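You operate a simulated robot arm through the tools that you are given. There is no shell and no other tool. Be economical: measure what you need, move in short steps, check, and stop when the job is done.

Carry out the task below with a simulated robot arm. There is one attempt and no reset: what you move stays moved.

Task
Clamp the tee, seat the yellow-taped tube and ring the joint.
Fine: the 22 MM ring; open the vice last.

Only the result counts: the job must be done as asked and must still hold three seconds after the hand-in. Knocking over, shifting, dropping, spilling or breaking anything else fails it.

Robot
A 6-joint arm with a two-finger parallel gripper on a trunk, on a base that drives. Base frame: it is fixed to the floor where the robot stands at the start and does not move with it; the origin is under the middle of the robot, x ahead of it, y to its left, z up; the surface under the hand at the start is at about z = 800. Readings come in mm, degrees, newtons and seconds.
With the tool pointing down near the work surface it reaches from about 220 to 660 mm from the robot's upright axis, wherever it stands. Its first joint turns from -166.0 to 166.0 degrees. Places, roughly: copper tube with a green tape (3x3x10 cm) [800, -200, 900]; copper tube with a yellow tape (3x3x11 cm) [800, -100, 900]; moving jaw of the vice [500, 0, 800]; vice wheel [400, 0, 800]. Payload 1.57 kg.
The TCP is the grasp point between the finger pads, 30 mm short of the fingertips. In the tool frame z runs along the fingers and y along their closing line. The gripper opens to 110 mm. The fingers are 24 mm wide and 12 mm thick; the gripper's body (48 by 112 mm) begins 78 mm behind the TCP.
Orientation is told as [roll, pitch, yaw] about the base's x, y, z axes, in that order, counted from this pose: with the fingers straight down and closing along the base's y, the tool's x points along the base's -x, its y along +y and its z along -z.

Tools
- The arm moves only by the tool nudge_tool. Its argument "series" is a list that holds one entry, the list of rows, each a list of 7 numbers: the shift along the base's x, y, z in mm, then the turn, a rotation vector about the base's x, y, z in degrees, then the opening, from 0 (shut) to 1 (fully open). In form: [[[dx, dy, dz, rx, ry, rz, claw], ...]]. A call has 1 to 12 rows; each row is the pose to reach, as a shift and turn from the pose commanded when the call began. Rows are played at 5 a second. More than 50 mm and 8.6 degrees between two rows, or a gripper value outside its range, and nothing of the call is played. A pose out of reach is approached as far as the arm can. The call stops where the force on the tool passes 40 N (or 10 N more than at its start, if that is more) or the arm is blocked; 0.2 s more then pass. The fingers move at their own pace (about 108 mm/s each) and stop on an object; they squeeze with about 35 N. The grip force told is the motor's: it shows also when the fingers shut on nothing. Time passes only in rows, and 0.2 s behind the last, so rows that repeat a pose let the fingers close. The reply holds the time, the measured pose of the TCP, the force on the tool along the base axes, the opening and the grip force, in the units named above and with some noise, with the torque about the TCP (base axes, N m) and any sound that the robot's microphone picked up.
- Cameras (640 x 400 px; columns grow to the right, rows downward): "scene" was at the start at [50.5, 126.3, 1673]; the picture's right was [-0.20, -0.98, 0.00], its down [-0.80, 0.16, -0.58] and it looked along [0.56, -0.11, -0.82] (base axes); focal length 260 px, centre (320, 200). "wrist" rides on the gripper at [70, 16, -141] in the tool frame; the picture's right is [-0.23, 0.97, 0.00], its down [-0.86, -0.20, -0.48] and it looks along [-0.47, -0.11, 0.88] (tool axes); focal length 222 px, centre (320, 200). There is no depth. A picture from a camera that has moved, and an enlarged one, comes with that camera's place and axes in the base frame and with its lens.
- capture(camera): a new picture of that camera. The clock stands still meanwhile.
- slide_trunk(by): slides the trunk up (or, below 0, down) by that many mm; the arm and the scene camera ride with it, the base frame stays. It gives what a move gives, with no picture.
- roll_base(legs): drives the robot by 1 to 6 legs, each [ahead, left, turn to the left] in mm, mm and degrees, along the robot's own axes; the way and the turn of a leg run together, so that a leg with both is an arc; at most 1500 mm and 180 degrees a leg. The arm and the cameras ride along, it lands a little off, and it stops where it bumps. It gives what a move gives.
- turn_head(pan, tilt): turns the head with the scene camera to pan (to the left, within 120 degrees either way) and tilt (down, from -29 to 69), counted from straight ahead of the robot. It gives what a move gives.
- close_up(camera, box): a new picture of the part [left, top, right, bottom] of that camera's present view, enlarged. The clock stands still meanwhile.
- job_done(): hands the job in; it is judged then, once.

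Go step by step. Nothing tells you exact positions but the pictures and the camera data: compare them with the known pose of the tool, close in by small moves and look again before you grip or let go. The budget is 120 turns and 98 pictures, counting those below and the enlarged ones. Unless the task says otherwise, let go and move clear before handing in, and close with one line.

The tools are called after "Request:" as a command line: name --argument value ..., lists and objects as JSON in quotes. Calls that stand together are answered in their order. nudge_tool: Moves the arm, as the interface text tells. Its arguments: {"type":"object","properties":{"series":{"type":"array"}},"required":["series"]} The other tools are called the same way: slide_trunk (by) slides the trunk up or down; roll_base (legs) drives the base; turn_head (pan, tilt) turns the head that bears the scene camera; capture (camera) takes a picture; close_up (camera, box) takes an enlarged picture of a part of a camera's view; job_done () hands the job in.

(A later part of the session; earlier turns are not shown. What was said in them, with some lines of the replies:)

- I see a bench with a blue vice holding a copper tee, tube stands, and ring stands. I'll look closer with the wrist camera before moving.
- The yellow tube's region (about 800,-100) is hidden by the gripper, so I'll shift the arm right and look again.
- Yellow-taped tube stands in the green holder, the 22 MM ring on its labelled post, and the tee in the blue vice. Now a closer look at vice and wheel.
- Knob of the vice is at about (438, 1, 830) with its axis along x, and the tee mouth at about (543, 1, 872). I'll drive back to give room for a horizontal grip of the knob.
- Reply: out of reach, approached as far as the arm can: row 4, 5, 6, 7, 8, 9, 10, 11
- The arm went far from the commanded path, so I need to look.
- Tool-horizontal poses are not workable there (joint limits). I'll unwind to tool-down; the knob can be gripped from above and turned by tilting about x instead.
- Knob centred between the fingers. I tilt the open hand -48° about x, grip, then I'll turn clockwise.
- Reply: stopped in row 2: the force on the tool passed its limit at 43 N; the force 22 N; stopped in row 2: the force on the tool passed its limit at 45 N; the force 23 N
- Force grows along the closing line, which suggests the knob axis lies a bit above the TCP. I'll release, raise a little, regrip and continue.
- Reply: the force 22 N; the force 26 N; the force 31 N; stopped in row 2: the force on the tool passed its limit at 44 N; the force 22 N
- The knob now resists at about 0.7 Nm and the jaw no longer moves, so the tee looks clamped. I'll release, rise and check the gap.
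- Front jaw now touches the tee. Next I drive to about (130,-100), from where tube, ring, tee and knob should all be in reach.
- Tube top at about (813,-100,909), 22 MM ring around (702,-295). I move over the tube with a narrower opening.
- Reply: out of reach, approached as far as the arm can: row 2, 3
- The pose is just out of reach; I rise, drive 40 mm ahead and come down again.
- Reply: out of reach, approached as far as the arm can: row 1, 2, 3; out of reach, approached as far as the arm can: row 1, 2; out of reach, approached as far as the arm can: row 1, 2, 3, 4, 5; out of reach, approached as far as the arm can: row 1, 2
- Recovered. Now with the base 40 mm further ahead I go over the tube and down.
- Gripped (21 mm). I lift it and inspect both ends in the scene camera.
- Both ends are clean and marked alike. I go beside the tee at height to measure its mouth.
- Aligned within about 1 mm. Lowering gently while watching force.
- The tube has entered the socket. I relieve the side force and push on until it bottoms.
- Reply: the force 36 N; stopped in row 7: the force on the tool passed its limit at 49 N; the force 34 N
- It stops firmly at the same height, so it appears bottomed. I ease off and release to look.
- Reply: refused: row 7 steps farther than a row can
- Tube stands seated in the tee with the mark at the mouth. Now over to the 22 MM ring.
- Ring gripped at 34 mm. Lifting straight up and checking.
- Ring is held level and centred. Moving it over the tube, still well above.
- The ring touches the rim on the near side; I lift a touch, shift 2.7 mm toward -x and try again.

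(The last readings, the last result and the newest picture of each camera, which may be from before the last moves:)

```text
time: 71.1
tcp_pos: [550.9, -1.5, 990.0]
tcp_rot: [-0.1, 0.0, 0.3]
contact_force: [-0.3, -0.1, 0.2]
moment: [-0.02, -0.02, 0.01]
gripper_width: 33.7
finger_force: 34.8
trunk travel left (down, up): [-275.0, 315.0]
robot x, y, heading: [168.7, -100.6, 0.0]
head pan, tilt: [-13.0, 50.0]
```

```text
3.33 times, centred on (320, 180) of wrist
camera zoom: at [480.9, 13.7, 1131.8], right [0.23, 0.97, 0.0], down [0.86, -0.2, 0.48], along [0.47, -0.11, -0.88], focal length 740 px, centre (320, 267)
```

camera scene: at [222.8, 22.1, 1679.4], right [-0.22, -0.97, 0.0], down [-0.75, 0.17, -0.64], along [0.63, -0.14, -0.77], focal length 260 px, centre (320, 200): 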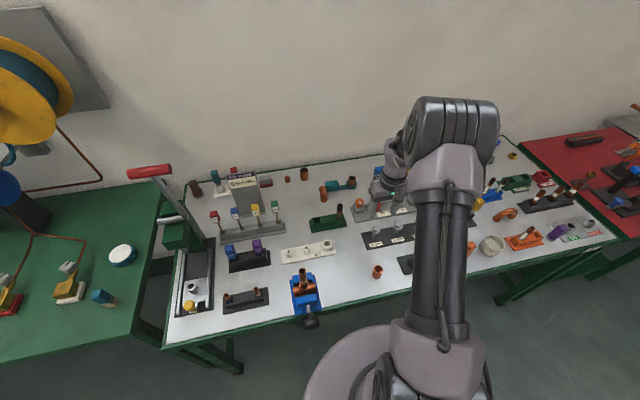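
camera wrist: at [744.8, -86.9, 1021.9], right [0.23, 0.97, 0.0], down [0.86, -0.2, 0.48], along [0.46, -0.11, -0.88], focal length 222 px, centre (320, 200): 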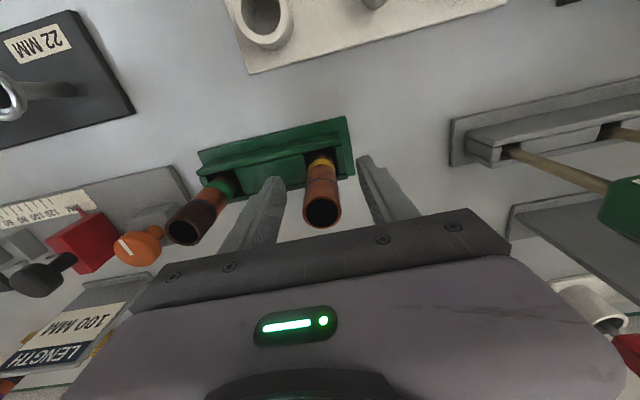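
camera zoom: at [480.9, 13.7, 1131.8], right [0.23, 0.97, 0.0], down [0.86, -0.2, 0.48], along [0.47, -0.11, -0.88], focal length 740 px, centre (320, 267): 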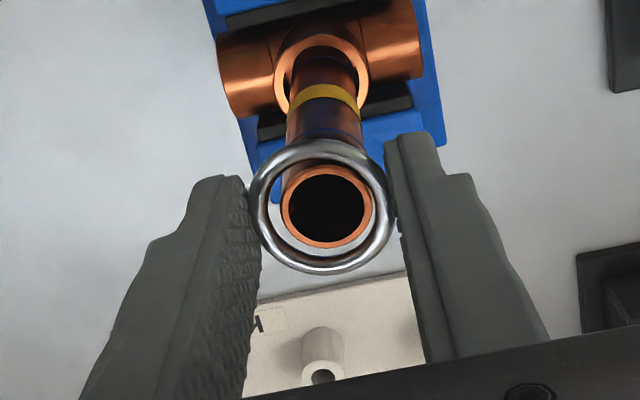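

Ring is around the tube. Descending along it, following the slight lean.

Request:
nudge_tool --series '[[[-0.3, 0.6, -8, 0, 0, 0, 0.25], [-0.8, 0.6, -16, 0, 0, 0, 0.25], [-1.2, 0.6, -24, 0, 0, 0, 0.25], [-1.6, 0.6, -32, 0, 0, 0, 0.25], [-2, 0.6, -40, 0, 0, 0, 0.25], [-2.4, 0.6, -48, 0, 0, 0, 0.25]]]'

Request:
close_up --camera "wrist" --box '[240, 120, 400, 240]'

```text
time: 72.5
tcp_pos: [547.4, -1.2, 940.6]
tcp_rot: [-0.1, 0.2, 0.0]
contact_force: [-0.2, -0.1, 0.3]
moment: [-0.05, -0.01, 0.03]
gripper_width: 33.5
finger_force: 35.1
trunk travel left (down, up): [-275.0, 315.0]
robot x, y, heading: [165.6, -99.4, 0.2]
head pan, tilt: [-13.0, 50.0]
```

```text
3.33 times, centred on (320, 180) of wrist
camera zoom: at [478.0, 14.4, 1083.4], right [0.23, 0.97, 0.0], down [0.86, -0.2, 0.48], along [0.47, -0.11, -0.88], focal length 740 px, centre (320, 267)
```

zoom: 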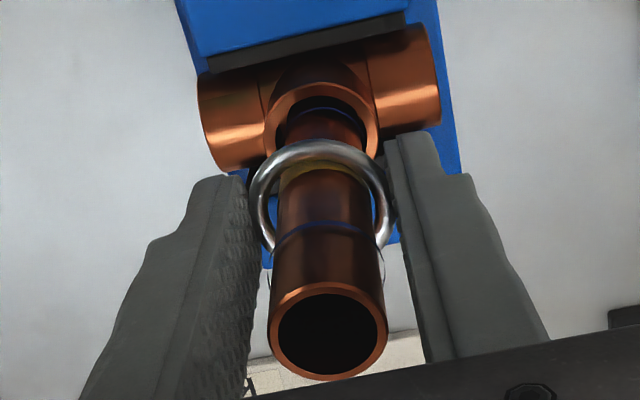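

Request:
nudge_tool --series '[[[-0.4, 0.3, -8, 0, 0, 0, 0.25], [-0.8, 0.3, -16, 0, 0, 0, 0.25], [-1.2, 0.3, -24, 0, 0, 0, 0.25], [-1.6, 0.3, -30, 0, 0, 0, 0.25], [-1.8, 0.3, -36, 0, 0, 0, 0.25]]]'

Request:
close_up --camera "wrist" --box '[240, 120, 400, 240]'

Request:
close_up --camera "scene" --box '[295, 255, 335, 300]'

```text
time: 73.7
tcp_pos: [545.6, -1.2, 905.7]
tcp_rot: [-0.1, 0.0, -0.1]
contact_force: [-0.8, -2.1, 18.1]
moment: [-0.24, 0.11, 0.0]
gripper_width: 33.6
finger_force: 35.2
trunk travel left (down, up): [-275.0, 315.0]
robot x, y, heading: [167.8, -104.3, 0.3]
head pan, tilt: [-13.0, 50.0]
```

```text
3.33 times, centred on (320, 180) of wrist
camera zoom: at [476.1, 14.4, 1048.3], right [0.23, 0.97, 0.0], down [0.85, -0.2, 0.48], along [0.47, -0.11, -0.88], focal length 740 px, centre (320, 267)
```

zoom: 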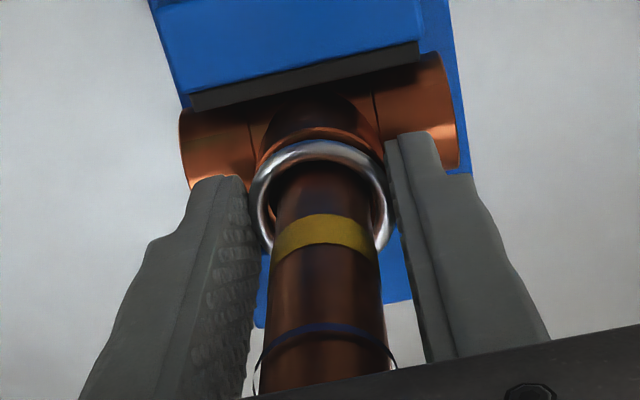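

```text
8.89 times, centred on (315, 278) of scene
camera zoom: at [220.0, 22.5, 1679.8], right [-0.22, -0.97, 0.0], down [-0.75, 0.17, -0.64], along [0.63, -0.14, -0.77], focal length 2308 px, centre (364, -489)
```

zoom: 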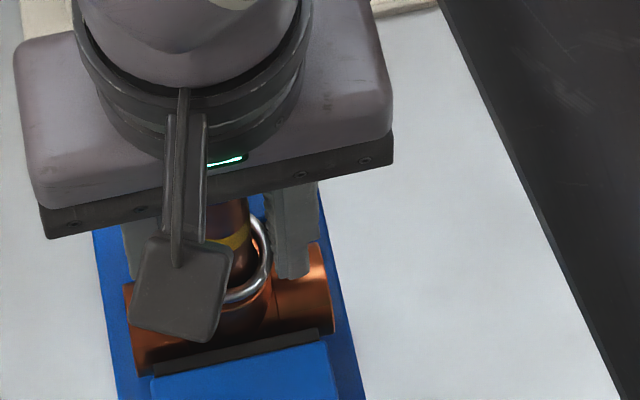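

The ring rests on the mouth of the tee (18 N up). Releasing and lifting clear.

Request:
nudge_tool --series '[[[0, 0, 1, 0, 0, 0, 0.25], [0, 0, 1, 0, 0, 0, 0.36], [0, 0, 1, 0, 0, 0, 0.5], [0, 0, 1, 0, 0, 0, 0.6], [0, 0, 1, 0, 0, 0, 0.6], [1, 0, 25, 0, 0, 0, 0.6], [3, 0, 60, 0, 0, 0, 0.6], [5, 0, 100, 0, 0, 0, 0.6], [5, 0, 140, 0, 0, 0, 0.6], [-30, 30, 150, 0, 0, 0, 0.8], [-60, 60, 150, 0, 0, 0, 1]]]'

Request:
close_up --camera "scene" --box '[295, 250, 340, 300]'

```text
time: 76.1
tcp_pos: [485.3, 59.9, 1057.5]
tcp_rot: [-0.1, -0.1, 0.1]
contact_force: [0.3, -0.4, 0.6]
moment: [-0.02, -0.02, 0.0]
gripper_width: 110.1
finger_force: 0.1
trunk travel left (down, up): [-275.0, 315.0]
robot x, y, heading: [166.6, -101.9, -0.0]
head pan, tilt: [-13.0, 50.0]
```

```text
8.00 times, centred on (318, 275) of scene
camera zoom: at [221.1, 23.6, 1679.4], right [-0.22, -0.97, 0.0], down [-0.75, 0.17, -0.64], along [0.63, -0.14, -0.77], focal length 2077 px, centre (340, -400)
```

zoom: 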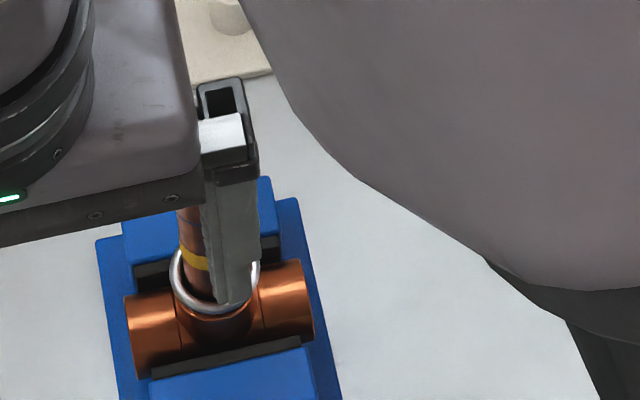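

Ring sits on the joint. Now drive back to where the knob was worked before.

Request:
roll_base --legs '[[-214, 0, 0], [0, 100, 0]]'

```text
time: 78.5
tcp_pos: [270.9, 158.7, 1057.3]
tcp_rot: [-0.2, 0.0, 0.0]
contact_force: [0.1, 0.4, 0.1]
moment: [-0.05, -0.05, -0.04]
gripper_width: 110.2
finger_force: 0.0
trunk travel left (down, up): [-275.0, 315.0]
robot x, y, heading: [-49.7, -6.1, 0.2]
head pan, tilt: [-13.0, 50.0]
```

Request:
nudge_tool --series '[[[35, -40, 0, 0, 0, 0, 1], [70, -75, 0, 0, 0, 0, 1], [105, -110, 0, 0, 0, 0, 1], [140, -140, -10, 0, 0, 0, 1], [170, -158, -30, 0, 0, 0, 1], [170, -158, -75, 0, 0, 0, 1], [170, -158, -120, 0, 0, 0, 1]]]'

Request:
close_up --camera "wrist" --box '[200, 60, 440, 240]'

```text
refused: row 1 steps farther than a row can; nothing moved
```

```text
2.22 times, centred on (320, 150) of wrist
camera zoom: at [201.5, 174.4, 1198.3], right [0.23, 0.97, 0.0], down [0.86, -0.2, 0.48], along [0.47, -0.11, -0.88], focal length 494 px, centre (320, 311)
```

zoom: 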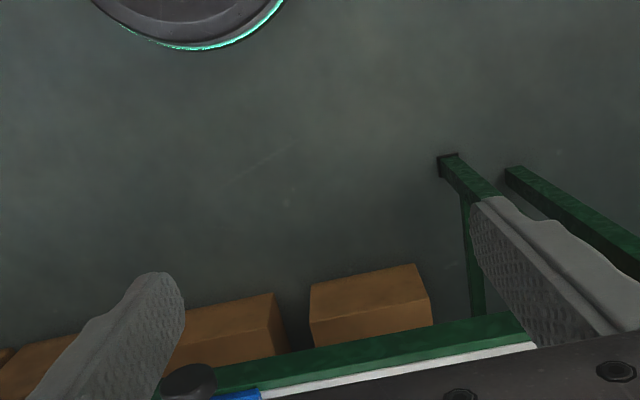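

Request:
nudge_tool --series '[[[34, -35, 0, 0, 0, 0, 1], [68, -70, 0, 0, 0, 0, 1], [102, -105, 0, 0, 0, 0, 1], [136, -138, -10, 0, 0, 0, 1], [170, -158, -30, 0, 0, 0, 1], [170, -158, -75, 0, 0, 0, 1], [170, -158, -120, 0, 0, 0, 1]]]'

Request:
close_up --camera "wrist" --box '[200, 60, 440, 240]'

```text
time: 80.1
tcp_pos: [441.6, -0.3, 936.3]
tcp_rot: [-0.1, 0.1, 0.0]
contact_force: [0.5, 0.3, -0.1]
moment: [0.01, 0.0, -0.06]
gripper_width: 110.1
finger_force: 0.0
trunk travel left (down, up): [-275.0, 315.0]
robot x, y, heading: [-47.1, 1.6, 0.1]
head pan, tilt: [-13.0, 50.0]
```

```text
2.22 times, centred on (320, 150) of wrist
camera zoom: at [372.6, 15.6, 1077.1], right [0.23, 0.97, 0.0], down [0.86, -0.2, 0.48], along [0.46, -0.11, -0.88], focal length 494 px, centre (320, 311)
```

zoom: 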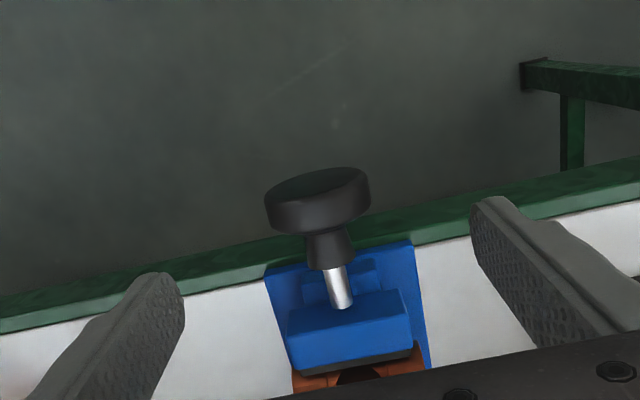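

Request:
nudge_tool --series '[[[-1.5, 1, -45, 0, 0, 0, 1], [-1.5, 1, -90, 0, 0, 0, 1], [-1.5, 1, -90, 8, 0, 0, 1], [-1.5, 1, -90, 16, 0, 0, 1], [-1.5, 1, -90, 24, 0, 0, 1], [-1.5, 1, -90, 32, 0, 0, 1], [-1.5, 1, -90, 40, 0, 0, 1], [-1.5, 1, -90, 48, 0, 0, 1], [-1.5, 1, -90, 55, 0, 0, 0.7], [-1.5, 1, -90, 55, 0, 0, 0.5]]]'

Request:
nudge_tool --series '[[[0, 0, 0, 0, 0, 0, 0.4], [0, 0, 0, 0, 0, 0, 0.0], [0, 0, 0, 0, 0, 0, 0.0], [0, 0, 0, 0, 0, 0, 0.0]]]'

```text
time: 82.3
tcp_pos: [439.2, 0.3, 846.7]
tcp_rot: [55.0, 0.0, 0.0]
contact_force: [-0.1, -0.4, 0.0]
moment: [0.06, -0.01, 0.05]
gripper_width: 54.9
finger_force: 0.0
trunk travel left (down, up): [-275.0, 315.0]
robot x, y, heading: [-48.7, -2.8, 0.2]
head pan, tilt: [-13.0, 50.0]
```

```text
time: 83.3
tcp_pos: [439.4, -1.0, 847.3]
tcp_rot: [55.0, 0.0, 0.1]
contact_force: [-3.5, -6.6, -16.1]
moment: [0.0, -0.88, -0.74]
gripper_width: 49.3
finger_force: 44.6
trunk travel left (down, up): [-275.0, 315.0]
robot x, y, heading: [-51.3, -2.9, 0.0]
head pan, tilt: [-13.0, 50.0]
```

Gripped. Turning counter-clockwise to open.

Request:
nudge_tool --series '[[[0, -0.3, -0.5, -4, 0, 0, 0], [0, -0.5, -0.8, -8, 0, 0, 0], [0, -0.5, -1, -12, 0, 0, 0], [0, -0.5, -1, -16, 0, 0, 0], [0, -0.5, -1, -20, 0, 0, 0], [0, -0.5, -1, -24, 0, 0, 0], [0, -0.5, -1, -28, 0, 0, 0], [0, -0.5, -1, -32, 0, 0, 0], [0, -0.5, -1, -36, 0, 0, 0], [0, -0.5, -1, -40, 0, 0, 0], [0, -0.5, -1, -44, 0, 0, 0], [0, -0.5, -1, -48, 0, 0, 0]]]'

Request:
nudge_tool --series '[[[0, 0, 0, -4, 0, 0, 0], [0, 0, 0, -8, 0, 0, 0], [0, 0, 0, -12, 0, 0, 0], [0, 0, 0, -16, 0, 0, 0], [0, 0, 0, -20, 0, 0, 0], [0, 0, 0, -24, 0, 0, 0], [0, 0, 0, -28, 0, 0, 0], [0, 0, 0, -32, 0, 0, 0], [0, 0, 0, -36, 0, 0, 0], [0, 0, 0, -40, 0, 0, 0], [0, 0, 0, -44, 0, 0, 0], [0, 0, 0, -48, 0, 0, 0]]]'

```text
time: 85.9
tcp_pos: [439.8, -1.0, 846.8]
tcp_rot: [6.8, 0.0, 0.1]
contact_force: [1.8, -2.5, 8.9]
moment: [-0.02, 1.24, 0.08]
gripper_width: 49.3
finger_force: 45.2
trunk travel left (down, up): [-275.0, 315.0]
robot x, y, heading: [-46.6, -2.4, -0.1]
head pan, tilt: [-13.0, 50.0]
```

```text
time: 88.5
tcp_pos: [440.1, -0.4, 845.6]
tcp_rot: [-41.3, 0.0, 0.1]
contact_force: [-2.5, 3.0, 2.2]
moment: [0.56, 0.12, -0.1]
gripper_width: 49.8
finger_force: 44.7
trunk travel left (down, up): [-275.0, 315.0]
robot x, y, heading: [-52.2, -1.2, 0.0]
head pan, tilt: [-13.0, 50.0]
```

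The torque shows a stop at the open end, matching the travel used to close. I'll let go, rise and check.

Request:
nudge_tool --series '[[[0, 0, 0, 0, 0, 0, 0.7], [0, 0, 0, 0, 0, 0, 1], [0, 0, 0, 8, 0, 0, 1], [0, 0, 0, 16, 0, 0, 1], [0, 0, 0, 24, 0, 0, 1], [0, 0, 0, 32, 0, 0, 1], [0, 0, 0, 41, 0, 0, 1], [0, 0, 45, 41, 0, 0, 1], [0, 0, 90, 41, 0, 0, 1], [-20, 0, 130, 41, 0, 0, 1], [-40, 0, 170, 41, 0, 0, 1]]]'

Request:
nudge_tool --series '[[[-20, 20, 40, 0, 0, 0, 1], [-40, 50, 60, 0, 0, 0, 1]]]'

Request:
close_up --camera "wrist" --box '[200, 90, 400, 240]'

Request:
capture --camera "scene"

```text
refused: row 7 steps farther than a row can; nothing moved
```

```text
time: 89.1
tcp_pos: [400.4, 50.0, 905.9]
tcp_rot: [-41.1, 0.0, 0.0]
contact_force: [0.2, 0.4, 1.0]
moment: [0.02, -0.01, -0.01]
gripper_width: 110.0
finger_force: 0.0
trunk travel left (down, up): [-275.0, 315.0]
robot x, y, heading: [-48.8, -4.7, 0.0]
head pan, tilt: [-13.0, 50.0]
```

```text
2.67 times, centred on (300, 165) of wrist
camera zoom: at [330.0, 154.7, 1001.8], right [0.23, 0.73, -0.64], down [0.86, 0.16, 0.49], along [0.47, -0.66, -0.59], focal length 592 px, centre (373, 293)
```

zoom: 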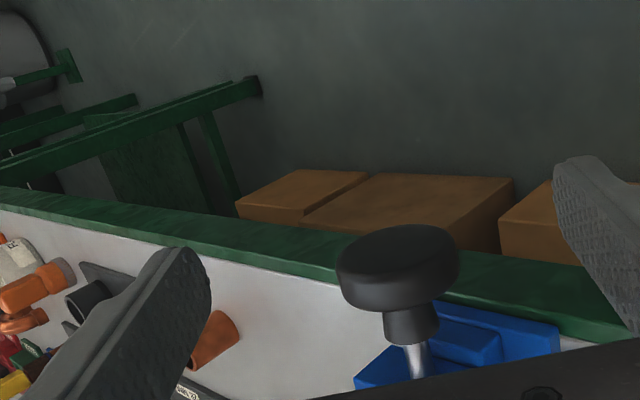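

```text
18 pictures are left
camera scene: at [5.4, 121.8, 1679.4], right [-0.22, -0.97, 0.0], down [-0.75, 0.17, -0.64], along [0.63, -0.14, -0.77], focal length 260 px, centre (320, 200)
```

scene: 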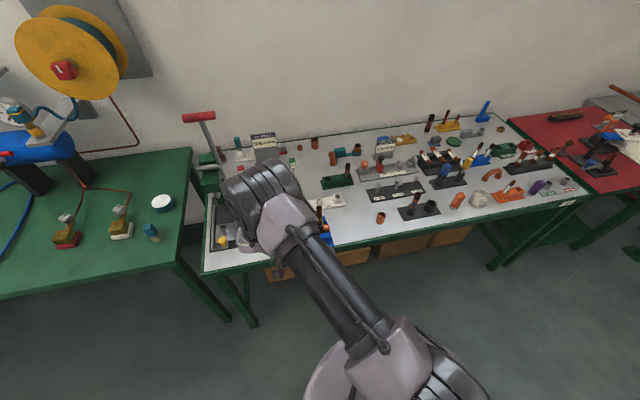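

The release move was refused for its step size, but the next one still opened the fingers and came free without force. I straighten the hand up and inspect.

Request:
nudge_tool --series '[[[0, 0, 30, 8, 0, 0, 1], [0, 0, 60, 16, 0, 0, 1], [-5, 0, 90, 24, 0, 0, 1], [-10, 0, 120, 32, 0, 0, 1], [-15, 0, 150, 40, 0, 0, 1], [-15, 40, 160, 41, 0, 0, 1], [-15, 80, 160, 41, 0, 0, 1]]]'

Request:
close_up --camera "wrist" --box '[180, 120, 340, 240]'

Request:
close_up --camera "scene" --box '[295, 190, 355, 260]'

```text
time: 90.7
tcp_pos: [382.9, 131.0, 1066.7]
tcp_rot: [-0.2, 0.0, 0.0]
contact_force: [0.5, -0.3, 0.1]
moment: [0.02, 0.0, 0.0]
gripper_width: 110.0
finger_force: 0.2
trunk travel left (down, up): [-275.0, 315.0]
robot x, y, heading: [-51.7, -3.9, 0.1]
head pan, tilt: [-13.0, 50.0]
```

```text
3.33 times, centred on (260, 180) of wrist
camera zoom: at [314.6, 146.6, 1207.6], right [0.23, 0.97, 0.0], down [0.86, -0.2, 0.48], along [0.47, -0.11, -0.88], focal length 740 px, centre (520, 267)
```

zoom: 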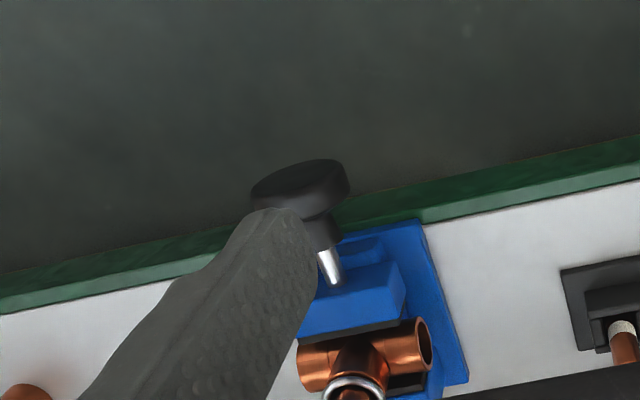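

```text
5.71 times, centred on (325, 225) of scene
camera zoom: at [5.7, 121.7, 1679.3], right [-0.22, -0.97, 0.0], down [-0.75, 0.17, -0.64], along [0.63, -0.14, -0.77], focal length 1484 px, centre (291, 57)
```

zoom: 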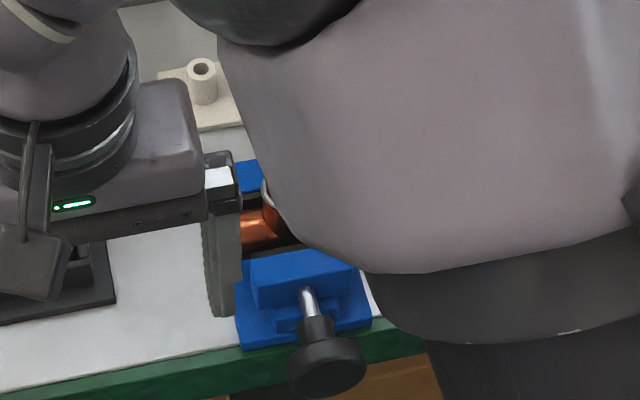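

Request:
nudge_tool --series '[[[0, -50, 0, 0, 0, 0, 1], [0, -100, 0, 0, 0, 0, 1], [0, -150, 0, 0, 0, 0, 1], [0, -200, 0, 0, 0, 0, 1], [10, -250, 20, 0, 0, 0, 1], [20, -290, 40, 0, 0, 0, 1]]]'

Request:
close_up --camera "scene" --box '[295, 190, 355, 260]'

Request:
capture --camera "wrist"

```text
refused: row 5 steps farther than a row can; nothing moved
```

```text
5.71 times, centred on (325, 225) of scene
camera zoom: at [5.7, 121.7, 1679.3], right [-0.22, -0.97, 0.0], down [-0.75, 0.17, -0.64], along [0.63, -0.14, -0.77], focal length 1484 px, centre (291, 57)
```

zoom: 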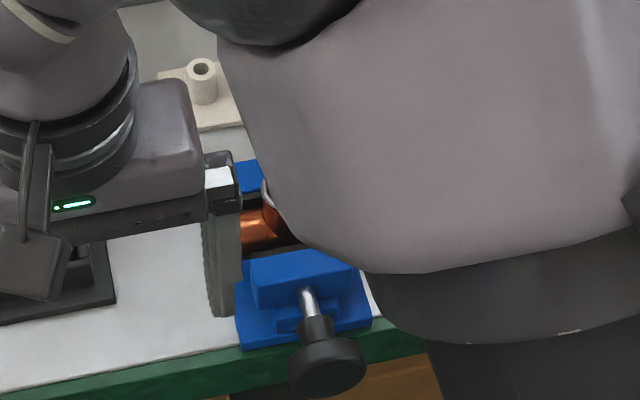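

```text
14 pictures are left
camera wrist: at [314.6, 146.6, 1207.6], right [0.23, 0.97, 0.0], down [0.86, -0.2, 0.48], along [0.47, -0.11, -0.88], focal length 222 px, centre (320, 200)
```

wrist: 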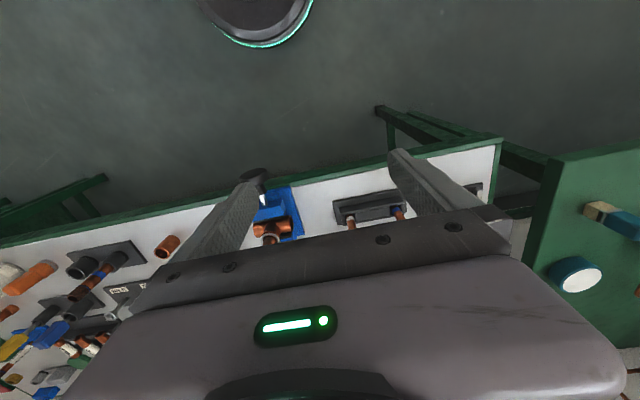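

Request:
nudge_tool --series '[[[0, -45, 0, 0, 0, 0, 1], [0, -90, 0, 0, 0, 0, 1], [0, -135, 0, 0, 0, 0, 1], [0, -180, 0, 0, 0, 0, 1], [5, -220, 10, 0, 0, 0, 1], [10, -260, 20, 0, 0, 0, 1]]]'

Request:
close_up --camera "scene" --box '[295, 190, 355, 260]'

```text
time: 92.1
tcp_pos: [394.7, -130.6, 1086.5]
tcp_rot: [-0.1, 0.0, -0.1]
contact_force: [0.4, 0.5, 0.0]
moment: [0.02, 0.04, -0.01]
gripper_width: 110.1
finger_force: 0.0
trunk travel left (down, up): [-275.0, 315.0]
robot x, y, heading: [-49.1, -0.9, -0.1]
head pan, tilt: [-13.0, 50.0]
```

```text
5.71 times, centred on (325, 225) of scene
camera zoom: at [5.7, 120.2, 1679.5], right [-0.22, -0.97, 0.0], down [-0.75, 0.17, -0.64], along [0.63, -0.14, -0.77], focal length 1484 px, centre (291, 57)
```

zoom: 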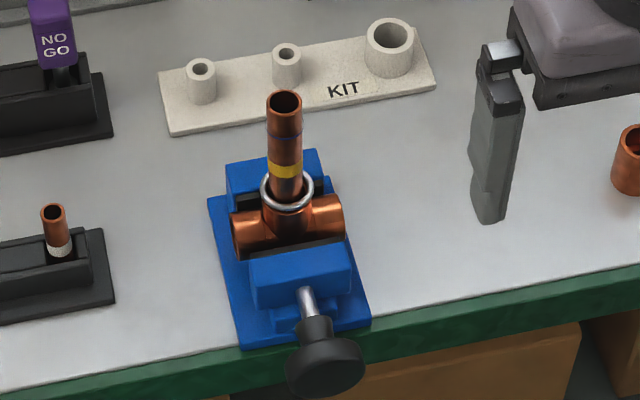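

Request:
close_up --camera "scene" --box '[312, 212, 338, 242]'

Request:
close_up --camera "wrist" --box '[330, 90, 430, 190]'

```text
13.33 times, centred on (325, 227) of scene
camera zoom: at [5.7, 120.2, 1679.5], right [-0.22, -0.97, 0.0], down [-0.75, 0.17, -0.64], along [0.63, -0.14, -0.77], focal length 3462 px, centre (253, -160)
```

zoom: 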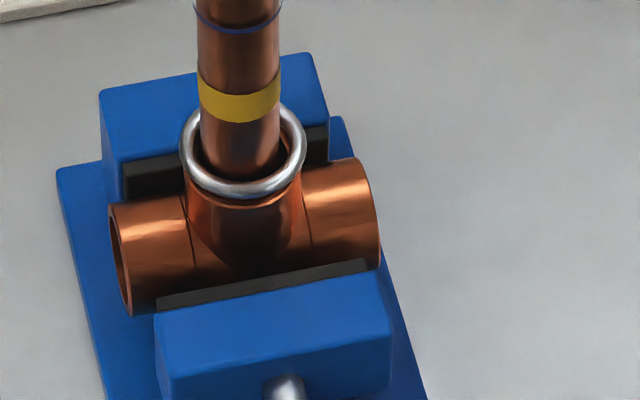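

```text
4.00 times, centred on (380, 140) of wrist
camera zoom: at [324.9, -115.0, 1228.0], right [0.23, 0.97, 0.0], down [0.86, -0.2, 0.48], along [0.47, -0.11, -0.88], focal length 888 px, centre (80, 440)
```

zoom: 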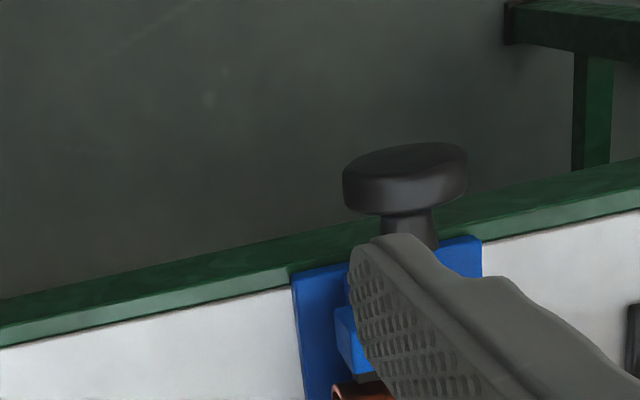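

The vice is open again, and the tube, ring and tee stand as they should, with the hand clear. I'm handing in.

Request:
job_done

```text
The job is handed in.
```

I clamped the tee, seated the yellow-taped tube in it, set the 22 MM ring on the joint, and opened the vice last. The last pictures show all three standing in the open vice with the hand clear. The result of the judging was not reported back to me.
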